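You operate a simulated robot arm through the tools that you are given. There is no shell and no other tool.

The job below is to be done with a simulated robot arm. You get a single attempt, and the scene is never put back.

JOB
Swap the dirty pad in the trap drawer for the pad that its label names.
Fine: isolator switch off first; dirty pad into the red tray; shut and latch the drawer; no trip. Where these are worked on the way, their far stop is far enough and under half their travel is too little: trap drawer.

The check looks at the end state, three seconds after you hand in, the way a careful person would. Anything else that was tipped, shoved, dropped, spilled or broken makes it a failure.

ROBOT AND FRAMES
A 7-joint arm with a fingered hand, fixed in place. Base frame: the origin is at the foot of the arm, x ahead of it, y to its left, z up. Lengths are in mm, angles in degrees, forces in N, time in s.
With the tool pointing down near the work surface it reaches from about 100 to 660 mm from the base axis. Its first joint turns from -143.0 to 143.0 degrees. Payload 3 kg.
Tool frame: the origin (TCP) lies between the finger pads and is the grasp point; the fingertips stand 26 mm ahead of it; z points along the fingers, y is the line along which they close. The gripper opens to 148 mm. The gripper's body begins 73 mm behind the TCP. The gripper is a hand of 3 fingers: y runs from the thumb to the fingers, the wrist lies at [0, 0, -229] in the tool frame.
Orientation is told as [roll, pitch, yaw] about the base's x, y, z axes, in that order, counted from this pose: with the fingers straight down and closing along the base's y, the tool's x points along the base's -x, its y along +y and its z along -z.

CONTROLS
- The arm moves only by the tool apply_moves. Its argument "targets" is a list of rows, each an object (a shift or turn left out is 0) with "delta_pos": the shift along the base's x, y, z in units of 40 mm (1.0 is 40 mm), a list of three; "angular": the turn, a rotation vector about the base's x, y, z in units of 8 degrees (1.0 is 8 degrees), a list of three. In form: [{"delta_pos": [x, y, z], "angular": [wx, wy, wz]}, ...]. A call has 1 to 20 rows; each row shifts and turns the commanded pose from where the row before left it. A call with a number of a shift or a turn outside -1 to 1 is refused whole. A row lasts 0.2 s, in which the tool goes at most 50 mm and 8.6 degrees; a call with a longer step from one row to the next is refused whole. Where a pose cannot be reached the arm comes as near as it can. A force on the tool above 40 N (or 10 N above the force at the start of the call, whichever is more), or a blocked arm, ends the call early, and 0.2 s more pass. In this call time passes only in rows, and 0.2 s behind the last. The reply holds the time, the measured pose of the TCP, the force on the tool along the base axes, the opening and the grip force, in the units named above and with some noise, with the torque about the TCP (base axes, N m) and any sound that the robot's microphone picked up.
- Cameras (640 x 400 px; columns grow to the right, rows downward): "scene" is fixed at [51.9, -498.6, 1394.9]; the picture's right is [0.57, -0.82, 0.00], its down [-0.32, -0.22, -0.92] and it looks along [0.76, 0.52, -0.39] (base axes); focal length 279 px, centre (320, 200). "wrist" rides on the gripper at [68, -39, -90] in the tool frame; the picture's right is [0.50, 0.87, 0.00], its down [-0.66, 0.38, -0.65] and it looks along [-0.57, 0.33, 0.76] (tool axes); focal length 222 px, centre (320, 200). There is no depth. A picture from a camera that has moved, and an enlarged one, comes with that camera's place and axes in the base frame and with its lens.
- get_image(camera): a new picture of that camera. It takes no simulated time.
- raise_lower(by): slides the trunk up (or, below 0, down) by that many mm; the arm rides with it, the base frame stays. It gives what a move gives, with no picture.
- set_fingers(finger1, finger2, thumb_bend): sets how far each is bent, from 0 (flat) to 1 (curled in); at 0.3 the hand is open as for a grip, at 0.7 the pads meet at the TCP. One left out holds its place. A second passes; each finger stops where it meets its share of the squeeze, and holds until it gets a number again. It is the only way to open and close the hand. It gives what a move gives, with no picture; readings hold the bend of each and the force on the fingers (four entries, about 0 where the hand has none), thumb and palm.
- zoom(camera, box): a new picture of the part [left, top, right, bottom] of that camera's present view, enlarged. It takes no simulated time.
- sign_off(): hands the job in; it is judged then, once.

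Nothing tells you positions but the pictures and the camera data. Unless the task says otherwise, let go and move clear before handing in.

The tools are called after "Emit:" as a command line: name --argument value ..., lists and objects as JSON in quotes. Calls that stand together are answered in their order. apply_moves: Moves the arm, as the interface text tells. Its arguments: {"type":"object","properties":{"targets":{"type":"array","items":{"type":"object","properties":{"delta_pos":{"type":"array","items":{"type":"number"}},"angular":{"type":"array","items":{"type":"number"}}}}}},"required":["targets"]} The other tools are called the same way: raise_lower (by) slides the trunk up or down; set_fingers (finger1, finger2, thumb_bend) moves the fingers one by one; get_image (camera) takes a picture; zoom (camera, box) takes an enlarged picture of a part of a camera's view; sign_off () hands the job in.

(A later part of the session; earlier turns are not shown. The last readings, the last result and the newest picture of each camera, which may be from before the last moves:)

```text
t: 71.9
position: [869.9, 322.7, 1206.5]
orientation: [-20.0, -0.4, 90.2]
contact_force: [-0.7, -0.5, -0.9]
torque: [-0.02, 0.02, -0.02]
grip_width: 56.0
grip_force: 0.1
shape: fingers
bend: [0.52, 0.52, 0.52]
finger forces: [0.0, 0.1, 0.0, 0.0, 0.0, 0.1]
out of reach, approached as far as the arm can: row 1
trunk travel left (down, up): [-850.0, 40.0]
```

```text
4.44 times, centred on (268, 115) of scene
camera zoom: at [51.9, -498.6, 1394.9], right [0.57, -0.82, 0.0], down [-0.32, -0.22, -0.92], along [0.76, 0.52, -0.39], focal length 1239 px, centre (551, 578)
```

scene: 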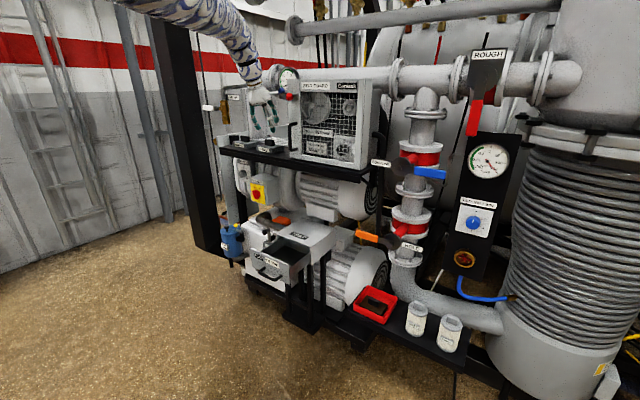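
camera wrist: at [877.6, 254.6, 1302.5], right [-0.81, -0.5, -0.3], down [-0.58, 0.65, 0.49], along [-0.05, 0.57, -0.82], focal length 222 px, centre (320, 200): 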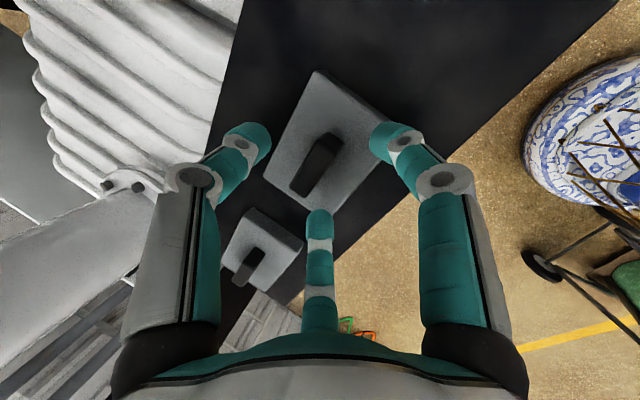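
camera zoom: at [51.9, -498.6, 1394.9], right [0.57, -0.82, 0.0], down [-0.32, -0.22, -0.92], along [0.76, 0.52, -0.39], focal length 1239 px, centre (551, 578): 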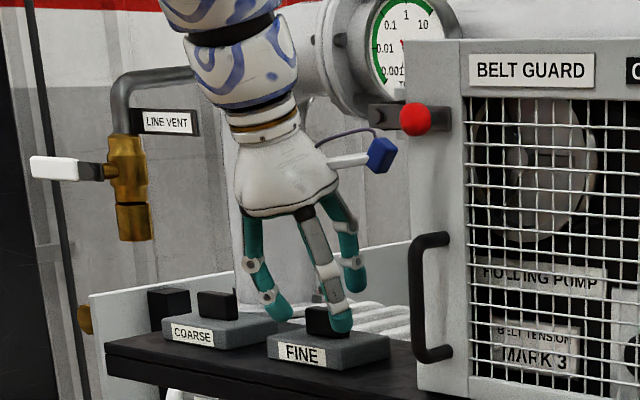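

The arm is at its outer reach here. I'll raise it a bit relative to the trunk, correct x and y, then use the trunk to come down.

Emit:
apply_moves --targets '[{"delta_pos": [0, 0, 0.5]}, {"delta_pos": [0.08, 0.04, 0.5]}, {"delta_pos": [0.08, 0.04, 0.25]}, {"delta_pos": [0, 0, 0]}]'

Emit:
get_image --camera "wrist"

```text
t: 72.9
position: [877.4, 324.6, 1254.7]
orientation: [-19.9, -0.4, 90.1]
contact_force: [0.1, -0.1, -0.9]
torque: [-0.03, -0.02, 0.02]
grip_width: 56.1
grip_force: 0.1
shape: fingers
bend: [0.52, 0.52, 0.52]
finger forces: [0.0, 0.0, 0.0, 0.0, 0.1, 0.0]
trunk travel left (down, up): [-850.0, 40.0]
```

```text
taken
camera wrist: at [883.8, 256.9, 1351.9], right [-0.81, -0.5, -0.3], down [-0.58, 0.65, 0.49], along [-0.05, 0.57, -0.82], focal length 222 px, centre (320, 200)
```

wrist: 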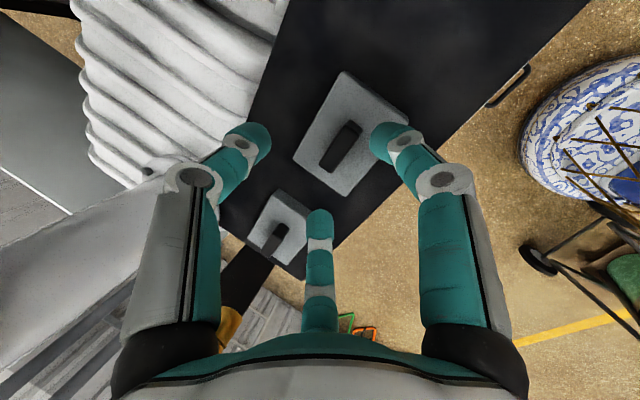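

Aligned at (878, 325). Now I'll lower by the trunk.

Emit:
raise_lower --by -56

Emit:
zoom --camera "wrist" --box '[220, 50, 440, 250]'

Emit:
zoom --camera "scene" --box '[230, 90, 310, 165]'

```text
t: 73.9
position: [876.4, 326.5, 1199.3]
orientation: [-20.1, -0.3, 90.3]
contact_force: [-0.1, 0.0, 0.0]
torque: [-0.02, -0.01, 0.0]
grip_width: 56.0
grip_force: 0.1
shape: fingers
bend: [0.52, 0.52, 0.52]
finger forces: [0.0, 0.1, 0.1, 0.1, 0.0, 0.0]
trunk travel left (down, up): [-794.0, 96.0]
```

```text
2.00 times, centred on (330, 150) of wrist
camera zoom: at [883.2, 257.4, 1296.3], right [-0.81, -0.5, -0.3], down [-0.58, 0.65, 0.49], along [-0.05, 0.57, -0.82], focal length 444 px, centre (300, 300)
```

zoom: 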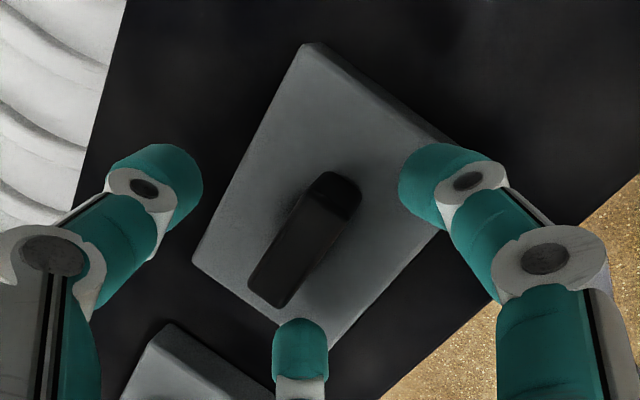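

```text
5.33 times, centred on (270, 128) of scene
camera zoom: at [51.9, -498.6, 1394.9], right [0.57, -0.82, 0.0], down [-0.32, -0.22, -0.92], along [0.76, 0.52, -0.39], focal length 1486 px, centre (587, 587)
```

zoom: 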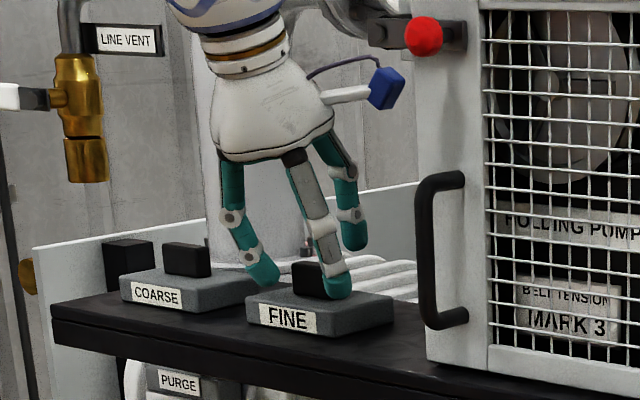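

The fingers straddle the FINE grip. I'll half-close, lower the last 11 mm, then grip.

Emit:
set_fingers --finger1 0.6 --finger2 0.6 --thumb_bend 0.59

Emit:
raise_lower --by -10

Emit:
zoom --camera "wrist" --box '[220, 50, 440, 250]'

```text
t: 74.9
position: [876.3, 325.9, 1199.6]
orientation: [-20.0, -0.3, 90.2]
contact_force: [-0.5, -0.2, -0.6]
torque: [0.0, 0.01, 0.0]
grip_width: 31.9
grip_force: 0.1
shape: fingers
bend: [0.6, 0.59, 0.59]
finger forces: [0.3, 0.4, 0.0, 0.0, 0.0, 0.0]
trunk travel left (down, up): [-794.0, 96.0]
```

```text
t: 75.4
position: [875.6, 325.6, 1190.2]
orientation: [-20.0, -0.4, 90.2]
contact_force: [-0.6, 0.4, 0.3]
torque: [0.01, 0.01, 0.04]
grip_width: 31.7
grip_force: 0.2
shape: fingers
bend: [0.6, 0.6, 0.59]
finger forces: [0.2, 0.3, 0.0, 0.0, 0.0, 0.1]
trunk travel left (down, up): [-784.0, 106.0]
```

```text
2.00 times, centred on (330, 150) of wrist
camera zoom: at [883.3, 257.4, 1286.1], right [-0.81, -0.5, -0.3], down [-0.58, 0.65, 0.49], along [-0.05, 0.57, -0.82], focal length 444 px, centre (300, 300)
```

zoom: 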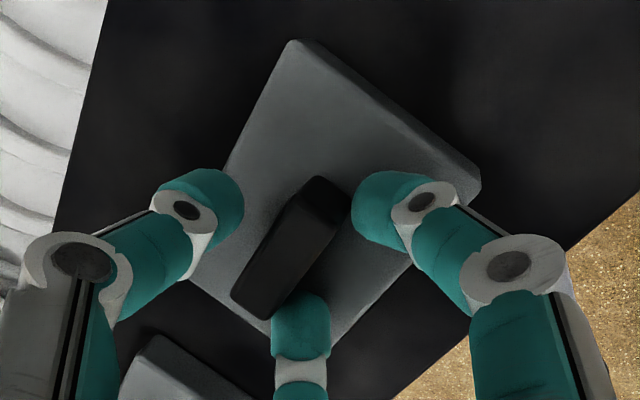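

Emit:
set_fingers --finger1 0.75 --finger2 0.75 --thumb_bend 0.75

Emit:
zoom --camera "wrist" --box '[220, 50, 440, 250]'

Emit:
zoom --camera "scene" --box '[230, 90, 310, 165]'

```text
t: 76.4
position: [876.3, 325.1, 1188.3]
orientation: [-20.0, -0.4, 90.1]
contact_force: [0.7, 0.3, 1.6]
torque: [-0.11, 0.04, 0.0]
grip_width: 17.1
grip_force: 15.7
shape: fingers
bend: [0.63, 0.73, 0.67]
finger forces: [10.2, 7.3, 0.0, 0.0, 14.1, 0.1]
trunk travel left (down, up): [-784.0, 106.0]
```

```text
2.00 times, centred on (330, 150) of wrist
camera zoom: at [883.4, 257.2, 1286.3], right [-0.81, -0.5, -0.3], down [-0.58, 0.65, 0.49], along [-0.05, 0.57, -0.82], focal length 444 px, centre (300, 300)
```

zoom: 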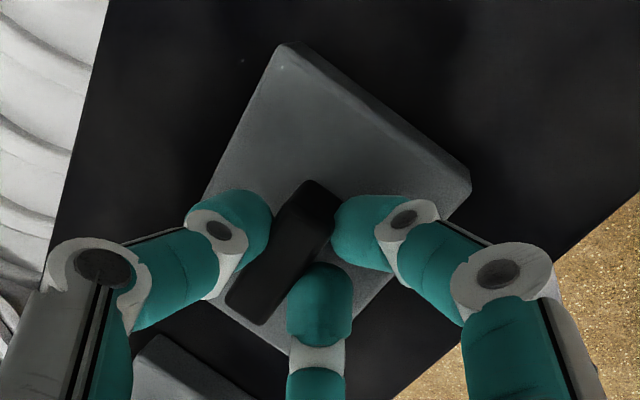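

```text
5.33 times, centred on (270, 128) of scene
camera zoom: at [51.9, -498.6, 1394.9], right [0.57, -0.82, 0.0], down [-0.32, -0.22, -0.92], along [0.76, 0.52, -0.39], focal length 1486 px, centre (587, 587)
```

zoom: 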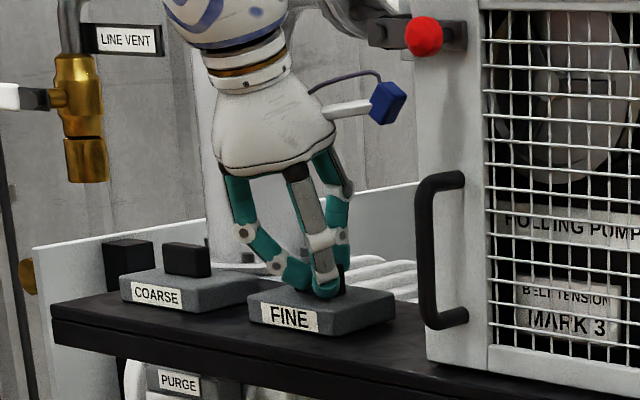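

FINE is gripped. I'll lift it about 28 mm off the shelf and check it hangs level.

Emit:
apply_moves --targets '[{"delta_pos": [0, 0, 0.2]}, {"delta_pos": [0, 0, 0.25]}, {"delta_pos": [0, 0, 0.25]}, {"delta_pos": [0, 0, 0]}]'

Emit:
zoom --camera "scene" --box '[230, 90, 310, 165]'

Emit:
get_image --camera "wrist"

```text
t: 77.4
position: [876.0, 326.6, 1216.6]
orientation: [-20.0, -0.4, 90.2]
contact_force: [0.4, 0.2, -1.3]
torque: [-0.01, -0.02, -0.05]
grip_width: 13.8
grip_force: 15.4
shape: fingers
bend: [0.72, 0.73, 0.68]
finger forces: [8.3, 9.2, 0.1, 0.0, 12.9, 0.1]
trunk travel left (down, up): [-784.0, 106.0]
```

```text
5.33 times, centred on (270, 128) of scene
camera zoom: at [51.9, -498.6, 1394.9], right [0.57, -0.82, 0.0], down [-0.32, -0.22, -0.92], along [0.76, 0.52, -0.39], focal length 1486 px, centre (587, 587)
```

zoom: 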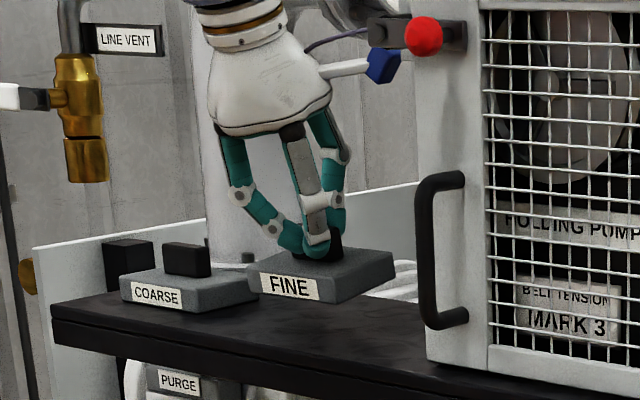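

```text
taken
camera wrist: at [883.5, 258.2, 1313.9], right [-0.81, -0.5, -0.3], down [-0.58, 0.65, 0.49], along [-0.05, 0.57, -0.82], focal length 222 px, centre (320, 200)
```

wrist: 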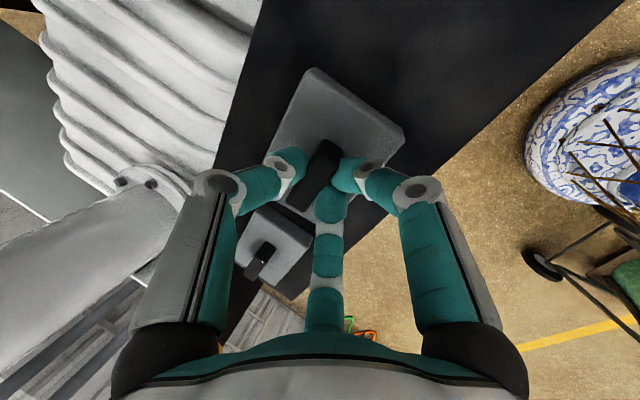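

FINE is lifted cleanly. I'll retreat slowly straight back in −x (with a slight +y bias to keep the camera clear of the guard's latch).

Emit:
apply_moves --targets '[{"delta_pos": [-0.3, 0.1, 0.05]}, {"delta_pos": [-0.5, 0.1, 0]}, {"delta_pos": [-0.5, 0.1, 0]}, {"delta_pos": [-0.5, 0, 0]}, {"delta_pos": [-0.5, 0, 0]}, {"delta_pos": [-0.5, 0, 0]}, {"delta_pos": [-0.5, 0, 0]}, {"delta_pos": [-0.5, 0, 0]}, {"delta_pos": [0, 0, 0]}]'

Emit:
get_image --camera "scene"

Emit:
zoom --camera "scene" --box '[180, 70, 308, 150]'

Emit:
get_image --camera "wrist"

```text
t: 79.4
position: [724.6, 337.0, 1217.9]
orientation: [-20.0, -0.5, 90.2]
contact_force: [0.4, -0.4, -2.1]
torque: [-0.01, 0.02, -0.01]
grip_width: 13.1
grip_force: 16.4
shape: fingers
bend: [0.72, 0.73, 0.67]
finger forces: [9.0, 10.1, 0.0, 0.0, 13.4, 0.0]
trunk travel left (down, up): [-784.0, 106.0]
```

```text
taken
```

scene: 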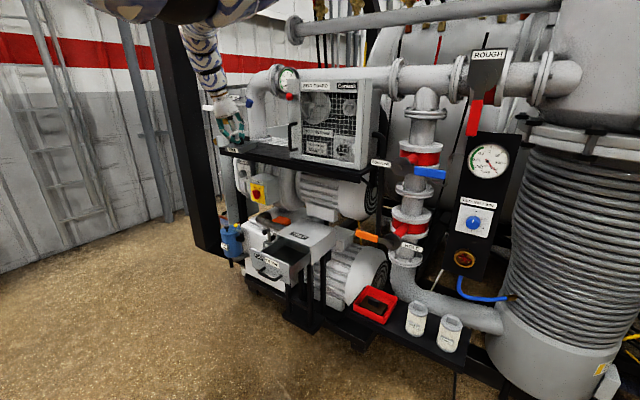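

```text
5.00 times, centred on (244, 110) of scene
camera zoom: at [51.9, -498.6, 1394.9], right [0.57, -0.82, 0.0], down [-0.32, -0.22, -0.92], along [0.76, 0.52, -0.39], focal length 1393 px, centre (700, 650)
```

zoom: 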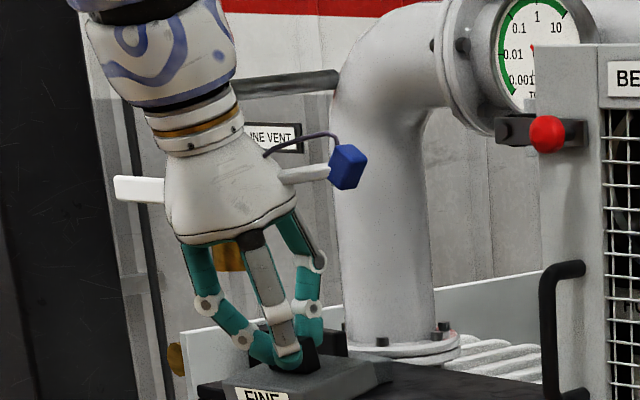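

```text
taken
camera wrist: at [731.5, 268.6, 1315.3], right [-0.81, -0.5, -0.3], down [-0.58, 0.65, 0.49], along [-0.05, 0.57, -0.82], focal length 222 px, centre (320, 200)
```

wrist: 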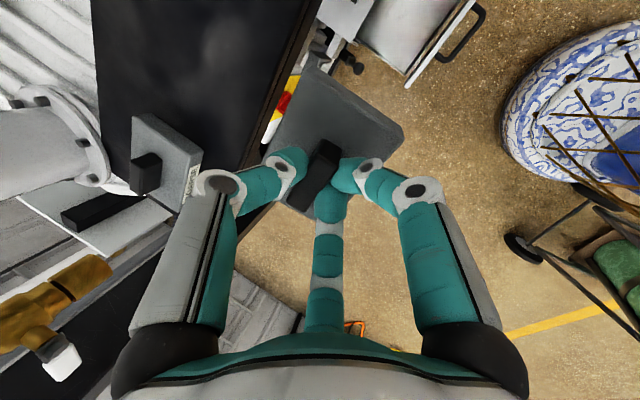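

The pad is held and clear in front of the shelf. I'll lower the trunk to bring it down towards the drawer.

Emit:
raise_lower --by -290

Emit:
get_image --camera "scene"

Emit:
get_image --camera "wrist"

```text
t: 82.4
position: [724.7, 337.8, 929.2]
orientation: [-20.1, -0.5, 90.2]
contact_force: [0.0, 0.3, -1.7]
torque: [-0.02, 0.04, -0.02]
grip_width: 13.0
grip_force: 16.0
shape: fingers
bend: [0.72, 0.73, 0.67]
finger forces: [8.9, 10.1, 0.0, 0.0, 13.2, 0.0]
trunk travel left (down, up): [-494.0, 396.0]
```

```text
taken
```

scene: 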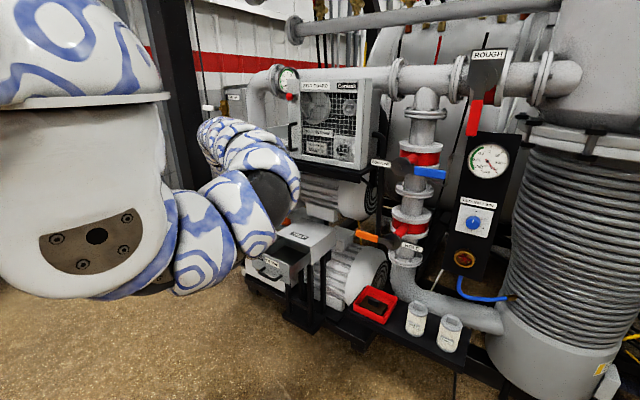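

```text
taken
camera wrist: at [731.0, 269.8, 1025.7], right [-0.81, -0.5, -0.3], down [-0.58, 0.65, 0.49], along [-0.05, 0.57, -0.82], focal length 222 px, centre (320, 200)
```

wrist: 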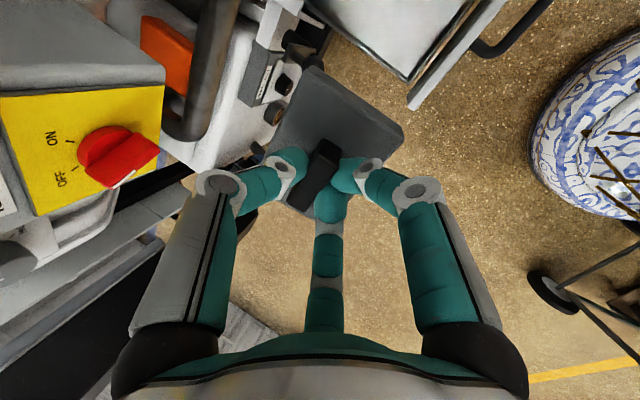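

All clear; the elbow is in front, at about x 560. I'll shift right to y≈187, in line with the drawer, lowering slightly.

Emit:
apply_moves --targets '[{"delta_pos": [0, -0.6, 0]}, {"delta_pos": [0, -0.65, 0]}, {"delta_pos": [0, -0.65, 0]}, {"delta_pos": [0, -0.65, 0]}, {"delta_pos": [0, -0.65, 0]}, {"delta_pos": [0, -0.55, 0]}, {"delta_pos": [0, 0, 0]}]'

Emit:
get_image --camera "scene"

Emit:
get_image --camera "wrist"

```text
t: 84.0
position: [723.1, 338.3, 928.1]
orientation: [-20.0, -0.3, 90.1]
contact_force: [-0.3, 0.2, -1.8]
torque: [-0.01, 0.03, -0.01]
grip_width: 13.1
grip_force: 16.1
shape: fingers
bend: [0.72, 0.73, 0.67]
finger forces: [9.0, 10.1, 0.0, 0.1, 13.2, 0.0]
out of reach, approached as far as the arm can: row 1, 2, 3, 4, 5, 6
trunk travel left (down, up): [-494.0, 396.0]
```

```text
taken
```

scene: 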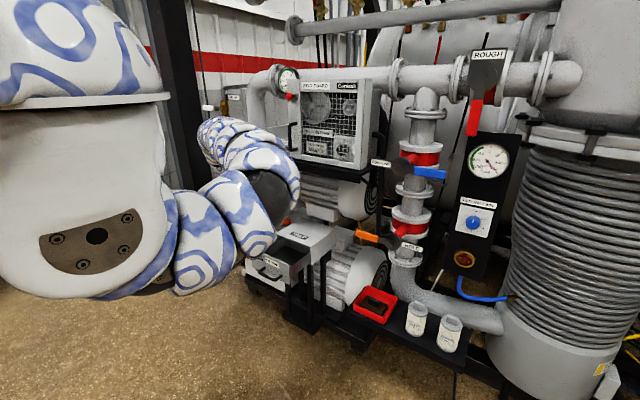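

```text
taken
camera wrist: at [731.0, 269.8, 1025.7], right [-0.81, -0.5, -0.3], down [-0.58, 0.65, 0.49], along [-0.05, 0.57, -0.82], focal length 222 px, centre (320, 200)
```

wrist: 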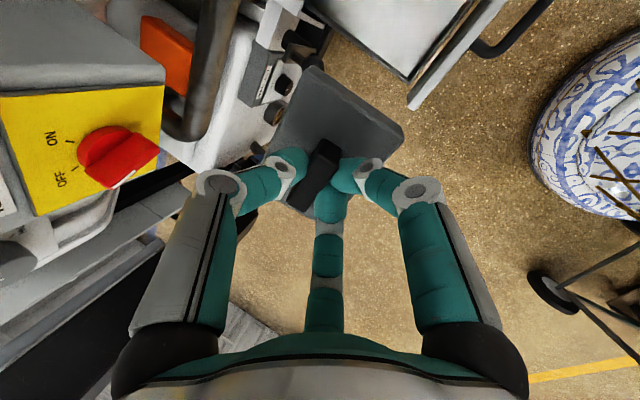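

The arm hit a configuration limit: it's too high relative to the trunk for this tilt. I'll lower the hand with the arm first, then shift sideways.

Emit:
apply_moves --targets '[{"delta_pos": [0, 0, -0.4]}, {"delta_pos": [0, 0, -0.4]}, {"delta_pos": [0, 0, -0.4]}, {"delta_pos": [0, 0, 0]}]'

Emit:
get_image --camera "scene"

```text
t: 85.0
position: [724.5, 339.0, 880.9]
orientation: [-20.0, -0.5, 90.2]
contact_force: [0.5, -0.2, -1.3]
torque: [-0.02, 0.01, 0.0]
grip_width: 13.2
grip_force: 16.4
shape: fingers
bend: [0.72, 0.73, 0.67]
finger forces: [9.0, 10.2, 0.1, 0.0, 13.2, 0.0]
trunk travel left (down, up): [-494.0, 396.0]
```

```text
taken
```

scene: 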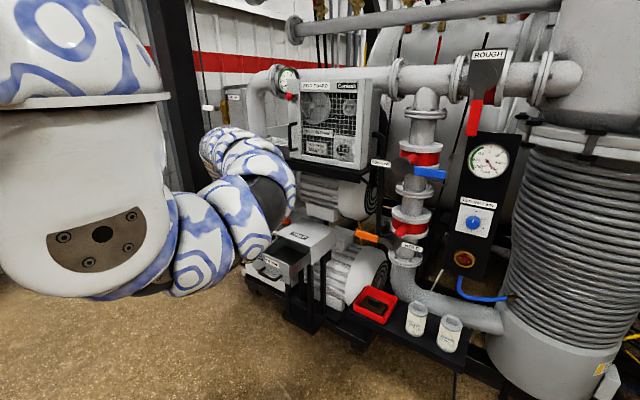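

Emit:
apply_moves --targets '[{"delta_pos": [0, -0.5, 0]}, {"delta_pos": [0, -0.5, 0]}, {"delta_pos": [0, 0, 0]}]'

Emit:
get_image --camera "scene"

```text
t: 85.8
position: [736.7, 310.4, 876.9]
orientation: [-19.8, -0.3, 90.1]
contact_force: [-0.6, -0.1, -0.5]
torque: [0.0, -0.01, -0.01]
grip_width: 13.0
grip_force: 16.4
shape: fingers
bend: [0.72, 0.73, 0.67]
finger forces: [8.9, 10.2, 0.1, 0.0, 13.1, 0.0]
out of reach, approached as far as the arm can: row 1, 2
trunk travel left (down, up): [-494.0, 396.0]
```

```text
taken
```

scene: 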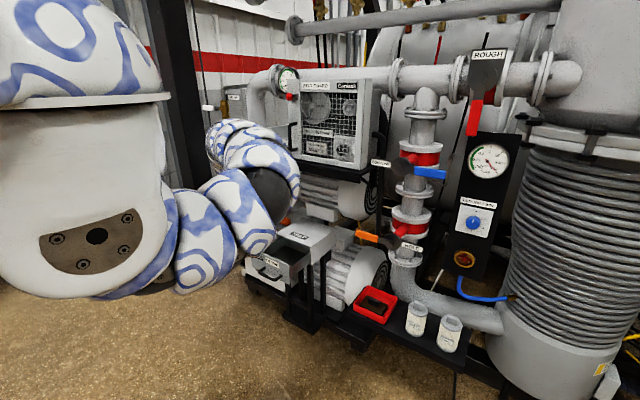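

The arm slid along its inner limit. I'll give it more room by raising the trunk and lowering the hand with the arm by the same amount, then try the sideways move again.

Emit:
raise_lower --by 100

Emit:
apply_moves --targets '[{"delta_pos": [0, 0, -0.5]}, {"delta_pos": [0, 0, -0.5]}, {"delta_pos": [0, 0, -0.5]}, {"delta_pos": [0, 0, -0.5]}, {"delta_pos": [0, 0, 0]}]'

Emit:
get_image --camera "scene"

```text
t: 87.1
position: [735.9, 310.2, 977.8]
orientation: [-19.9, -0.2, 90.1]
contact_force: [-0.2, -0.4, -1.6]
torque: [-0.04, 0.08, 0.02]
grip_width: 13.3
grip_force: 16.4
shape: fingers
bend: [0.72, 0.73, 0.67]
finger forces: [9.0, 10.1, 0.0, 0.0, 13.2, 0.1]
trunk travel left (down, up): [-594.0, 296.0]
```

```text
t: 88.3
position: [737.8, 309.9, 897.8]
orientation: [-19.9, -0.3, 90.1]
contact_force: [-0.5, 1.1, -1.6]
torque: [-0.02, 0.02, 0.02]
grip_width: 13.2
grip_force: 16.1
shape: fingers
bend: [0.72, 0.73, 0.67]
finger forces: [8.8, 10.2, 0.1, 0.1, 13.2, 0.0]
trunk travel left (down, up): [-594.0, 296.0]
```

```text
taken
```

scene: 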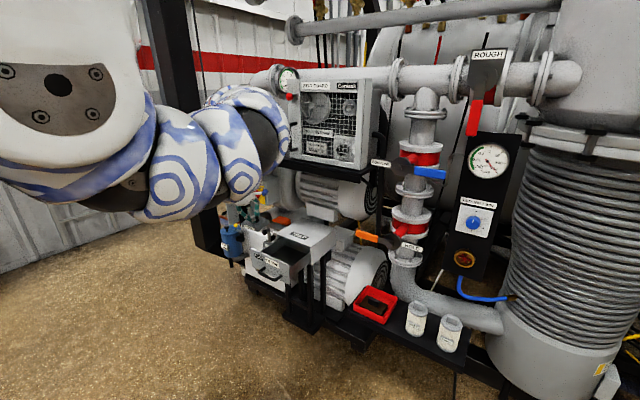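

Emit:
apply_moves --targets '[{"delta_pos": [0, -0.5, 0]}, {"delta_pos": [0, -0.5, 0]}, {"delta_pos": [0, 0, 0]}]'

Emit:
get_image --camera "wrist"

```text
t: 89.1
position: [736.6, 269.5, 898.0]
orientation: [-19.8, -0.4, 90.1]
contact_force: [-0.1, 1.4, -2.1]
torque: [0.0, 0.0, -0.01]
grip_width: 13.0
grip_force: 15.8
shape: fingers
bend: [0.72, 0.73, 0.67]
finger forces: [8.9, 10.3, 0.0, 0.0, 13.2, 0.0]
trunk travel left (down, up): [-594.0, 296.0]
```

```text
taken
camera wrist: at [743.3, 201.3, 994.7], right [-0.81, -0.5, -0.3], down [-0.58, 0.65, 0.49], along [-0.05, 0.57, -0.82], focal length 222 px, centre (320, 200)
```

wrist: 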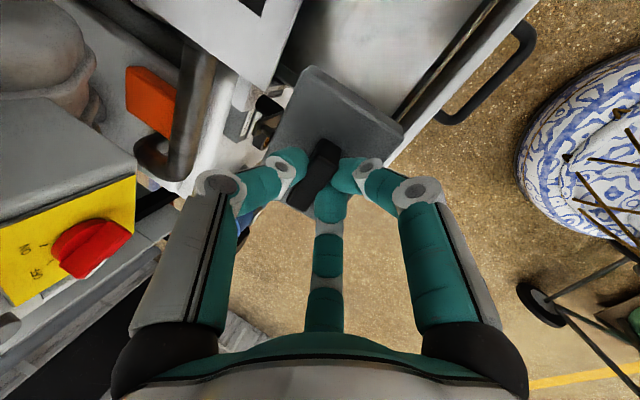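

That works. I'll continue to y≈188.

Emit:
apply_moves --targets '[{"delta_pos": [0, -0.5, 0]}, {"delta_pos": [0, -0.5, 0]}, {"delta_pos": [0, -0.5, 0]}, {"delta_pos": [0, -0.5, 0]}, {"delta_pos": [0, 0, 0]}]'

Emit:
get_image --camera "wrist"

Emit:
get_image --camera "scene"

```text
t: 90.3
position: [766.1, 215.1, 877.8]
orientation: [-19.8, -0.1, 90.2]
contact_force: [-0.5, -1.1, -1.3]
torque: [-0.04, 0.01, -0.01]
grip_width: 13.1
grip_force: 16.3
shape: fingers
bend: [0.72, 0.73, 0.67]
finger forces: [8.8, 10.3, 0.0, 0.0, 13.1, 0.1]
out of reach, approached as far as the arm can: row 1, 2, 3, 4
trunk travel left (down, up): [-594.0, 296.0]
```

```text
taken
camera wrist: at [773.8, 146.7, 975.6], right [-0.81, -0.5, -0.3], down [-0.58, 0.65, 0.49], along [-0.05, 0.57, -0.82], focal length 222 px, centre (320, 200)
```

wrist: 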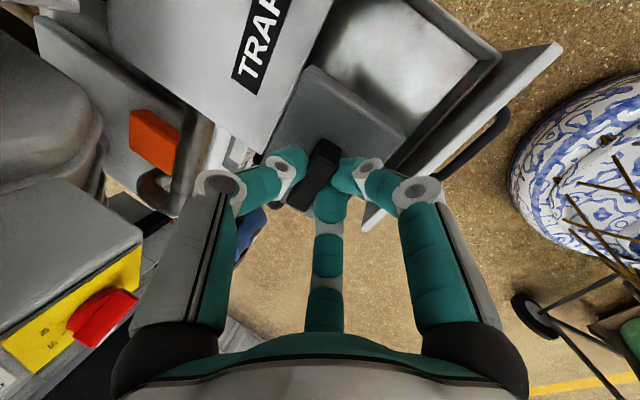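

```text
taken
```

scene: 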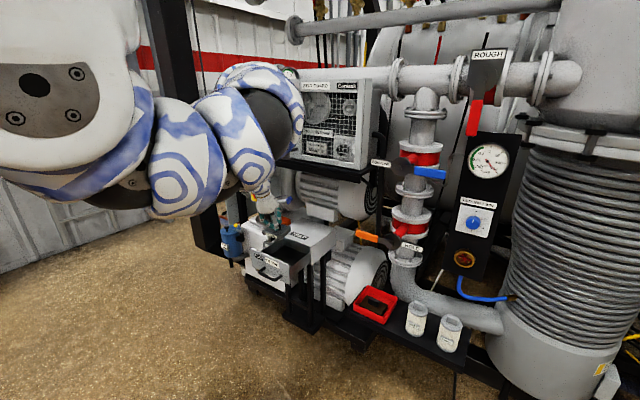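

The hand has shifted to (766, 215). Same trade again: trunk up, hand down with the arm, to gain freedom.

Emit:
raise_lower --by 70

Emit:
apply_moves --targets '[{"delta_pos": [0, 0, -0.5]}, {"delta_pos": [0, 0, -0.5]}, {"delta_pos": [0, 0, -0.5]}, {"delta_pos": [0, 0, -0.5]}, {"delta_pos": [0, 0, 0]}]'

Emit:
get_image --camera "scene"

Emit:
get_image --camera "wrist"

```text
t: 91.4
position: [767.0, 214.5, 947.7]
orientation: [-19.7, -0.2, 90.2]
contact_force: [-0.3, -0.1, -1.8]
torque: [0.01, 0.02, 0.0]
grip_width: 13.1
grip_force: 16.2
shape: fingers
bend: [0.72, 0.73, 0.67]
finger forces: [8.8, 10.4, 0.1, 0.0, 13.1, 0.1]
trunk travel left (down, up): [-664.0, 226.0]
```

```text
t: 92.6
position: [765.8, 213.0, 869.8]
orientation: [-19.8, -0.3, 90.0]
contact_force: [0.6, -0.9, -1.2]
torque: [0.0, -0.01, 0.01]
grip_width: 12.7
grip_force: 16.2
shape: fingers
bend: [0.72, 0.73, 0.67]
finger forces: [8.9, 10.5, 0.0, 0.0, 13.1, 0.1]
trunk travel left (down, up): [-664.0, 226.0]
```

```text
taken
```

scene: 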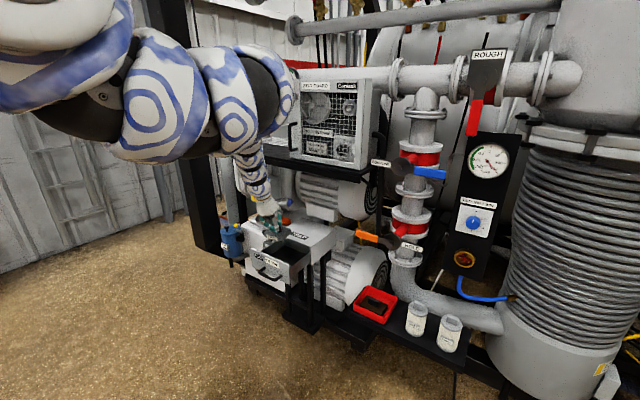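

```text
taken
camera wrist: at [773.6, 145.1, 966.0], right [-0.81, -0.5, -0.29], down [-0.58, 0.65, 0.49], along [-0.05, 0.57, -0.82], focal length 222 px, centre (320, 200)
```

wrist: 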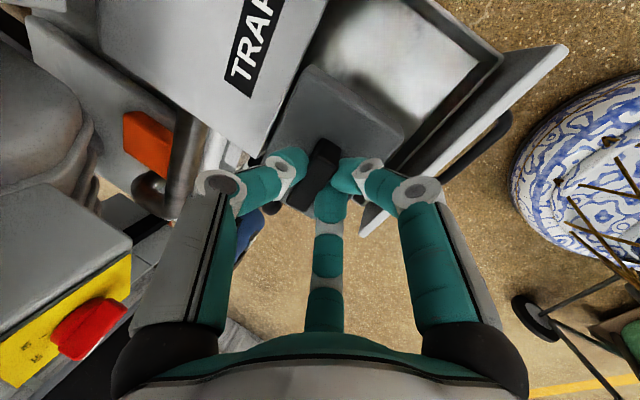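

I have freedom again. I'll zoom to measure the drawer and how the pad sits in the hand.

Emit:
zoom --camera "wrist" --box '[260, 0, 580, 240]'

Emit:
zoom --camera "scene" --box '[235, 195, 331, 285]'

```text
1.67 times, centred on (420, 120) of wrist
camera zoom: at [773.6, 145.1, 966.0], right [-0.81, -0.5, -0.29], down [-0.58, 0.65, 0.49], along [-0.05, 0.57, -0.82], focal length 370 px, centre (153, 333)
```

zoom: 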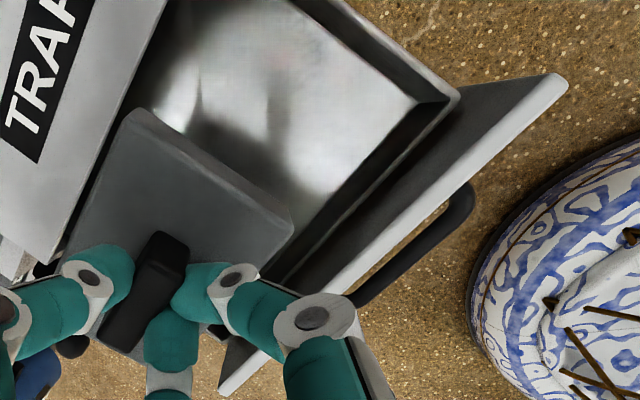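

```text
4.44 times, centred on (283, 240) of scene
camera zoom: at [51.9, -498.6, 1394.9], right [0.57, -0.82, 0.0], down [-0.32, -0.22, -0.92], along [0.76, 0.52, -0.39], focal length 1239 px, centre (484, 22)
```

zoom: 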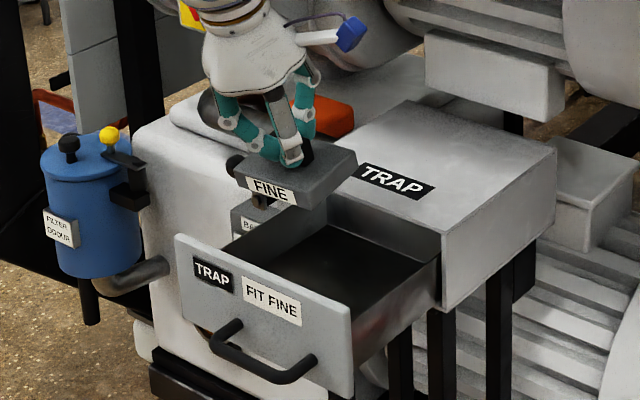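

Emit:
zoom --camera "scene" --box '[264, 216, 324, 246]'

Emit:
zoom --camera "wrist" --box '[250, 50, 426, 226]'

```text
10.67 times, centred on (294, 231) of scene
camera zoom: at [51.9, -498.6, 1394.9], right [0.57, -0.82, 0.0], down [-0.32, -0.22, -0.92], along [0.76, 0.52, -0.39], focal length 2973 px, centre (597, -131)
```

zoom: 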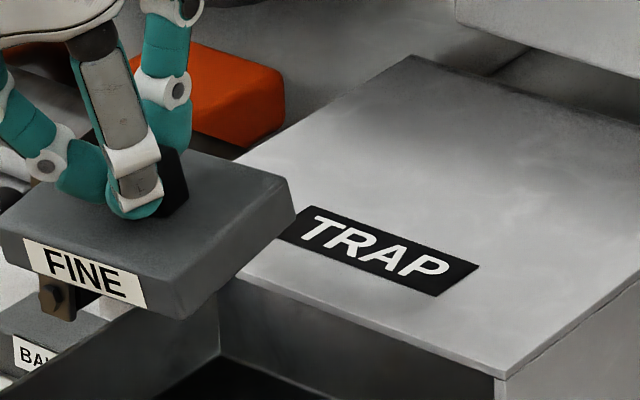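

```text
2.27 times, centred on (338, 138) of wrist
camera zoom: at [773.6, 145.1, 966.0], right [-0.81, -0.5, -0.29], down [-0.58, 0.65, 0.49], along [-0.05, 0.57, -0.82], focal length 505 px, centre (279, 341)
```

zoom: 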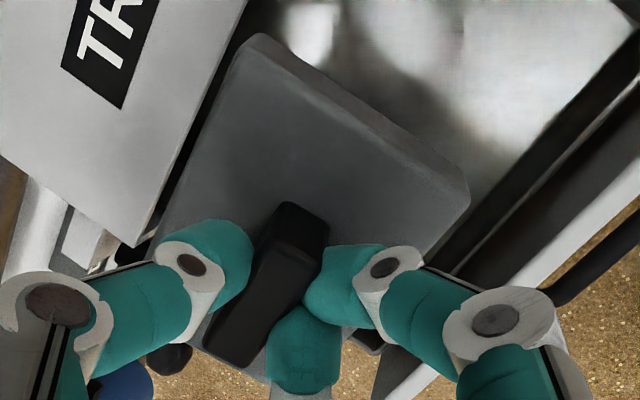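

The pad is tilted about 16° (far edge up) in the hand, so I'll set it down with the tool near vertical (~86°) to lie flat. The target is drawer centre (783, 187), with slab bottom at z≈686. First I'll shift y and lower into the drawer mouth.

Emit:
apply_moves --targets '[{"delta_pos": [0, -0.35, -0.2]}, {"delta_pos": [0, -0.35, -0.2]}, {"delta_pos": [0, 0, -0.3]}, {"delta_pos": [0, 0, -0.3]}, {"delta_pos": [0, 0, 0]}]'

Emit:
get_image --camera "wrist"

Emit:
zoom --camera "scene" --box '[235, 195, 331, 285]'

```text
t: 93.8
position: [766.0, 185.0, 829.3]
orientation: [-19.8, -0.2, 90.0]
contact_force: [0.6, 0.4, -1.6]
torque: [0.02, 0.01, 0.0]
grip_width: 12.9
grip_force: 16.4
shape: fingers
bend: [0.72, 0.73, 0.67]
finger forces: [8.9, 10.5, 0.1, 0.0, 13.1, 0.1]
trunk travel left (down, up): [-664.0, 226.0]
```

```text
taken
camera wrist: at [773.1, 117.4, 926.0], right [-0.81, -0.5, -0.29], down [-0.58, 0.65, 0.49], along [-0.05, 0.57, -0.82], focal length 222 px, centre (320, 200)
```

wrist: 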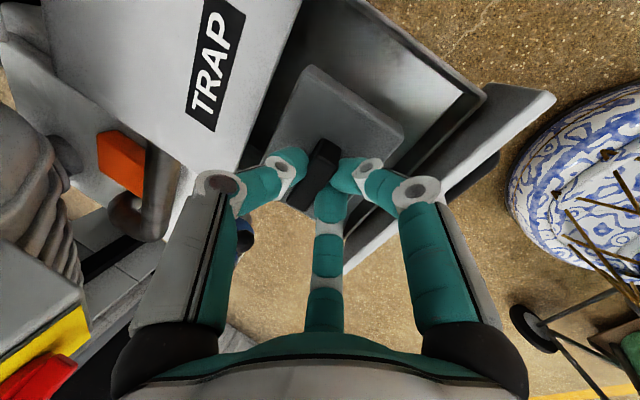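

```text
4.44 times, centred on (283, 240) of scene
camera zoom: at [51.9, -498.6, 1394.9], right [0.57, -0.82, 0.0], down [-0.32, -0.22, -0.92], along [0.76, 0.52, -0.39], focal length 1239 px, centre (484, 22)
```

zoom: 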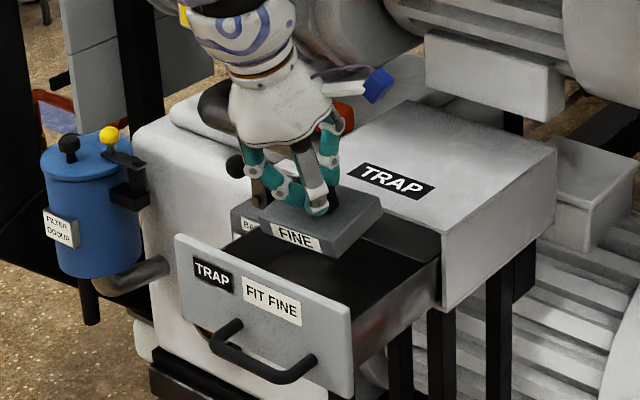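

It's well above the drawer mouth. I'll descend and bring the tool upright in steps.

Emit:
apply_moves --targets '[{"delta_pos": [0.1, 0, -0.3], "angular": [0, 0.5, 0]}, {"delta_pos": [0.1, 0, -0.3], "angular": [0, 0.5, 0]}, {"delta_pos": [0.1, 0, -0.2], "angular": [0, 0.5, 0]}, {"delta_pos": [0.05, 0, -0.2], "angular": [0, 0.5, 0]}, {"delta_pos": [0, 0, 0]}]'

Emit:
get_image --camera "wrist"

Emit:
zoom --camera "scene" --box '[225, 165, 331, 285]'

```text
t: 95.0
position: [781.4, 185.2, 789.0]
orientation: [-3.9, -0.2, 90.1]
contact_force: [-0.8, 0.5, -1.3]
torque: [-0.01, 0.03, -0.01]
grip_width: 12.7
grip_force: 16.3
shape: fingers
bend: [0.72, 0.73, 0.67]
finger forces: [9.3, 10.6, 0.1, 0.0, 13.6, 0.0]
trunk travel left (down, up): [-664.0, 226.0]
```

```text
taken
camera wrist: at [815.3, 117.3, 880.3], right [-0.86, -0.5, -0.06], down [-0.42, 0.65, 0.63], along [-0.28, 0.57, -0.77], focal length 222 px, centre (320, 200)
```

wrist: 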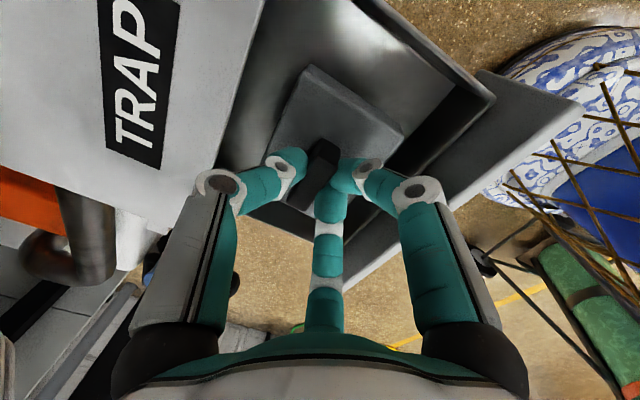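

```text
3.33 times, centred on (278, 225) of scene
camera zoom: at [51.9, -498.6, 1394.9], right [0.57, -0.82, 0.0], down [-0.32, -0.22, -0.92], along [0.76, 0.52, -0.39], focal length 929 px, centre (460, 117)
```

zoom: 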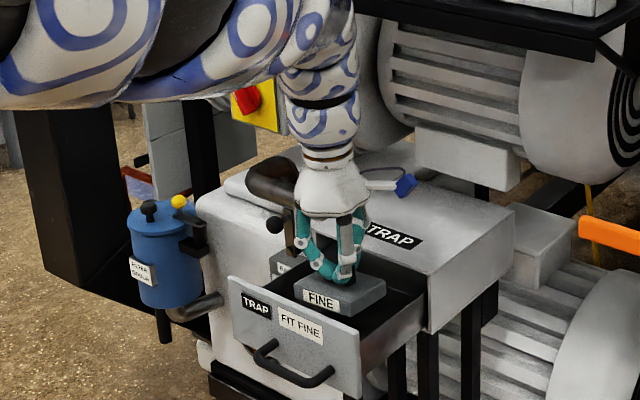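

It's upright at φ≈86° and the pad is level inside the drawer mouth. I'll lower it gently to the floor.

Emit:
apply_moves --targets '[{"delta_pos": [0, 0.02, -0.3]}, {"delta_pos": [0, 0, -0.3]}, {"delta_pos": [0, 0, -0.2]}, {"delta_pos": [0, 0, 0]}]'

Emit:
zoom --camera "wrist" --box '[220, 40, 480, 260]'

Emit:
zoom --camera "scene" --box '[245, 215, 325, 275]'

```text
t: 96.0
position: [780.8, 187.3, 755.2]
orientation: [-3.7, -0.2, 90.1]
contact_force: [-0.1, 0.8, -2.1]
torque: [-0.01, 0.0, -0.04]
grip_width: 12.9
grip_force: 16.6
shape: fingers
bend: [0.72, 0.73, 0.67]
finger forces: [9.3, 10.6, 0.0, 0.1, 13.6, 0.0]
trunk travel left (down, up): [-664.0, 226.0]
```

```text
1.82 times, centred on (350, 150) of wrist
camera zoom: at [814.1, 118.9, 847.1], right [-0.86, -0.5, -0.06], down [-0.42, 0.65, 0.63], along [-0.28, 0.57, -0.77], focal length 404 px, centre (266, 291)
```

zoom: 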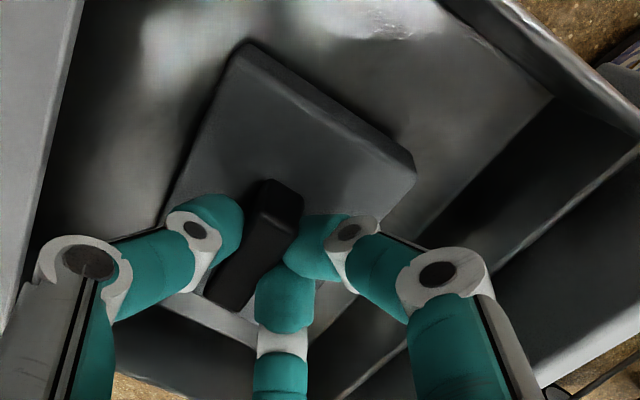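

```text
6.67 times, centred on (285, 245) of scene
camera zoom: at [51.9, -498.6, 1394.9], right [0.57, -0.82, 0.0], down [-0.32, -0.22, -0.92], along [0.76, 0.52, -0.39], focal length 1858 px, centre (553, -100)
```

zoom: 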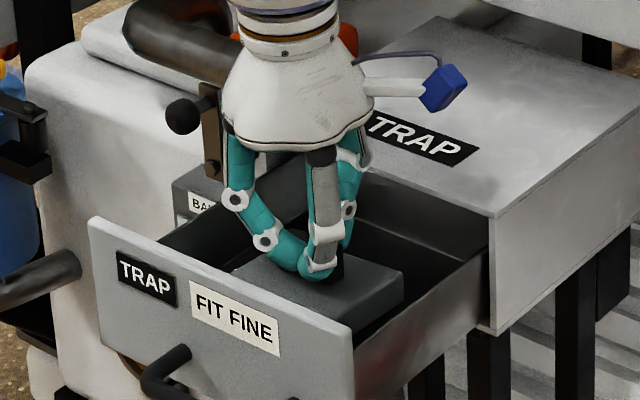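

Nearly on the floor. I'll take small steps until contact.

Emit:
apply_moves --targets '[{"delta_pos": [0, 0, -0.1]}, {"delta_pos": [0, 0, 0]}]'

Emit:
apply_moves --targets '[{"delta_pos": [0, 0, -0.08]}, {"delta_pos": [0, 0, 0]}]'

```text
t: 96.6
position: [780.2, 188.1, 753.8]
orientation: [-3.7, -0.2, 90.0]
contact_force: [-0.5, 0.2, -0.5]
torque: [0.03, 0.0, -0.01]
grip_width: 12.6
grip_force: 17.4
shape: fingers
bend: [0.72, 0.73, 0.67]
finger forces: [8.9, 11.2, 0.1, 0.0, 13.6, 0.0]
trunk travel left (down, up): [-664.0, 226.0]
```

```text
t: 97.2
position: [780.3, 187.8, 749.3]
orientation: [-3.7, -0.2, 90.0]
contact_force: [-0.2, -0.2, 1.6]
torque: [0.05, -0.09, -0.01]
grip_width: 12.6
grip_force: 17.6
shape: fingers
bend: [0.72, 0.73, 0.68]
finger forces: [9.6, 11.5, 0.0, 0.1, 14.2, 0.0]
trunk travel left (down, up): [-664.0, 226.0]
```

It's touching down. One more mm, then release gently.

Emit:
apply_moves --targets '[{"delta_pos": [0, 0, -0.04]}, {"delta_pos": [0, 0, 0]}]'

Emit:
set_fingers --finger1 0.6 --finger2 0.6 --thumb_bend 0.59

Emit:
zoom --camera "wrist" --box '[220, 40, 480, 260]'

Emit:
zoom --camera "scene" --box '[245, 215, 325, 275]'

```text
t: 97.8
position: [780.1, 188.0, 748.5]
orientation: [-3.8, -0.2, 90.0]
contact_force: [-0.4, 0.6, 4.3]
torque: [0.07, -0.09, -0.02]
grip_width: 12.5
grip_force: 18.7
shape: fingers
bend: [0.72, 0.73, 0.68]
finger forces: [10.1, 11.9, 0.1, 0.1, 15.2, 0.0]
trunk travel left (down, up): [-664.0, 226.0]
```

```text
t: 98.8
position: [780.1, 188.5, 749.4]
orientation: [-3.8, -0.2, 90.0]
contact_force: [0.2, -0.1, 0.2]
torque: [0.03, 0.0, 0.0]
grip_width: 30.7
grip_force: 0.1
shape: fingers
bend: [0.6, 0.6, 0.59]
finger forces: [0.1, 0.0, 0.0, 0.0, 0.1, 0.0]
trunk travel left (down, up): [-664.0, 226.0]
```

```text
1.82 times, centred on (350, 150) of wrist
camera zoom: at [814.1, 119.9, 839.4], right [-0.86, -0.5, -0.06], down [-0.42, 0.65, 0.63], along [-0.28, 0.57, -0.77], focal length 404 px, centre (266, 291)
```

zoom: 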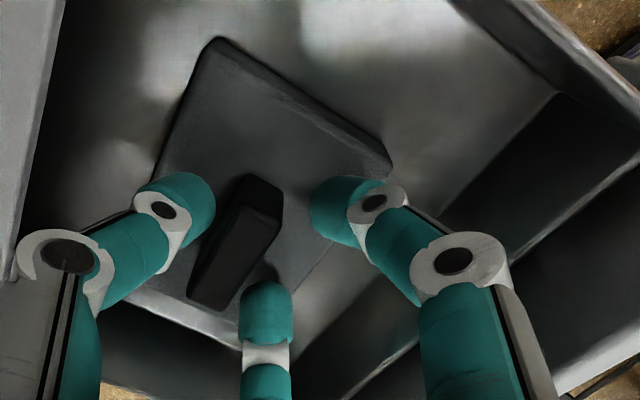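

```text
6.67 times, centred on (285, 245) of scene
camera zoom: at [51.9, -498.6, 1394.9], right [0.57, -0.82, 0.0], down [-0.32, -0.22, -0.92], along [0.76, 0.52, -0.39], focal length 1858 px, centre (553, -100)
```

zoom: 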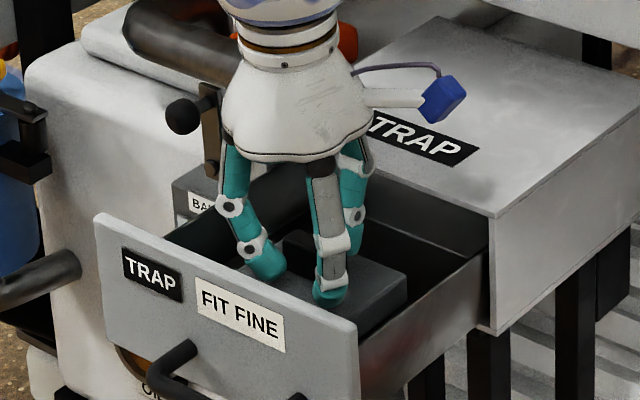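

The FINE pad is seated flat in the drawer. I'll lift the hand straight out, then tilt back and away.

Emit:
apply_moves --targets '[{"delta_pos": [0, 0, 0.3]}, {"delta_pos": [0, 0, 0.4]}, {"delta_pos": [0, 0, 0.4]}, {"delta_pos": [-0.15, 0, 0.3], "angular": [0, -0.6, 0]}, {"delta_pos": [-0.15, 0, 0.3], "angular": [0, -0.6, 0]}, {"delta_pos": [-0.15, 0, 0.3], "angular": [0, -0.6, 0]}, {"delta_pos": [0, 0, 0]}]'

Emit:
get_image --camera "wrist"

Emit:
get_image --camera "scene"

```text
t: 100.4
position: [763.2, 185.8, 827.3]
orientation: [-18.2, -0.2, 90.0]
contact_force: [0.4, -1.1, -0.4]
torque: [0.03, -0.01, 0.0]
grip_width: 31.0
grip_force: 0.0
shape: fingers
bend: [0.6, 0.6, 0.59]
finger forces: [0.1, 0.0, 0.0, 0.0, 0.0, 0.0]
trunk travel left (down, up): [-664.0, 226.0]
```

```text
taken
camera wrist: at [772.9, 118.0, 924.9], right [-0.82, -0.5, -0.27], down [-0.56, 0.65, 0.51], along [-0.07, 0.57, -0.82], focal length 222 px, centre (320, 200)
```

wrist: 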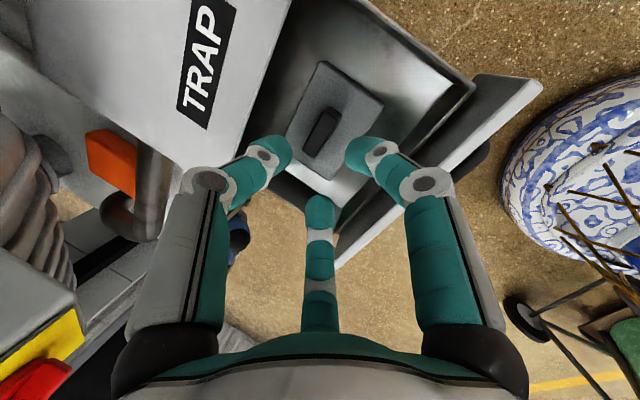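

```text
taken
```

scene: 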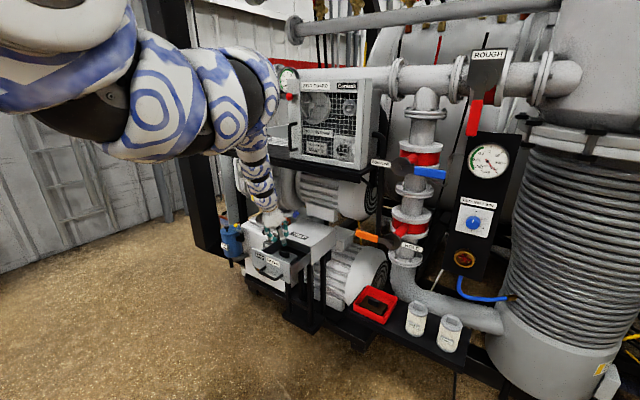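

The FINE pad lies flat in the drawer. I'll back off in −x while levelling the tool, to get in front of the drawer for closing.

Emit:
apply_moves --targets '[{"delta_pos": [-0.4, 0, 0.15], "angular": [0, -0.8, 0]}, {"delta_pos": [-0.5, 0, 0.1], "angular": [0, -0.8, 0]}, {"delta_pos": [-0.5, 0, 0], "angular": [0, -0.8, 0]}, {"delta_pos": [-0.5, 0, 0], "angular": [0, -0.8, 0]}, {"delta_pos": [0, 0, 0]}]'

Emit:
get_image --camera "scene"

Emit:
get_image --camera "wrist"

```text
t: 101.6
position: [696.5, 219.5, 806.2]
orientation: [-43.8, -0.2, 90.2]
contact_force: [0.6, 0.2, -0.2]
torque: [0.0, 0.03, 0.0]
grip_width: 31.0
grip_force: 0.1
shape: fingers
bend: [0.6, 0.6, 0.59]
finger forces: [0.1, 0.0, 0.0, 0.1, 0.0, 0.0]
out of reach, approached as far as the arm can: row 2, 3, 4
trunk travel left (down, up): [-664.0, 226.0]
```

```text
taken
```

scene: 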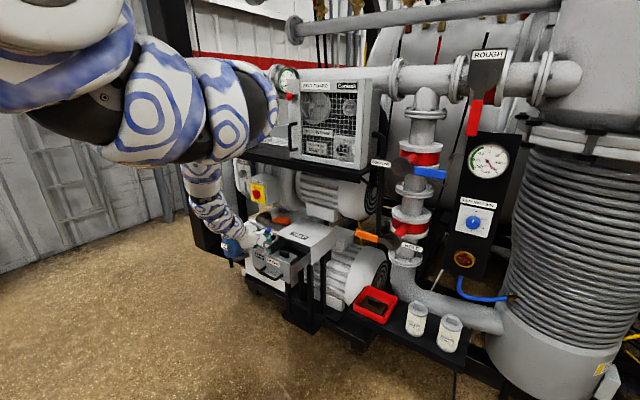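

```text
taken
camera wrist: at [663.9, 151.4, 897.9], right [-0.62, -0.5, -0.6], down [-0.73, 0.65, 0.21], along [0.29, 0.57, -0.77], focal length 222 px, centre (320, 200)
```

wrist: 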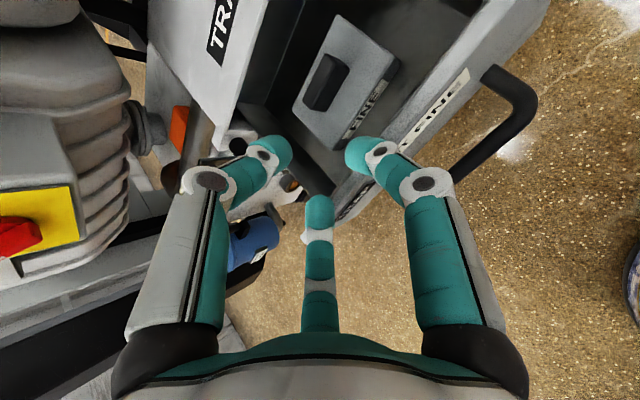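

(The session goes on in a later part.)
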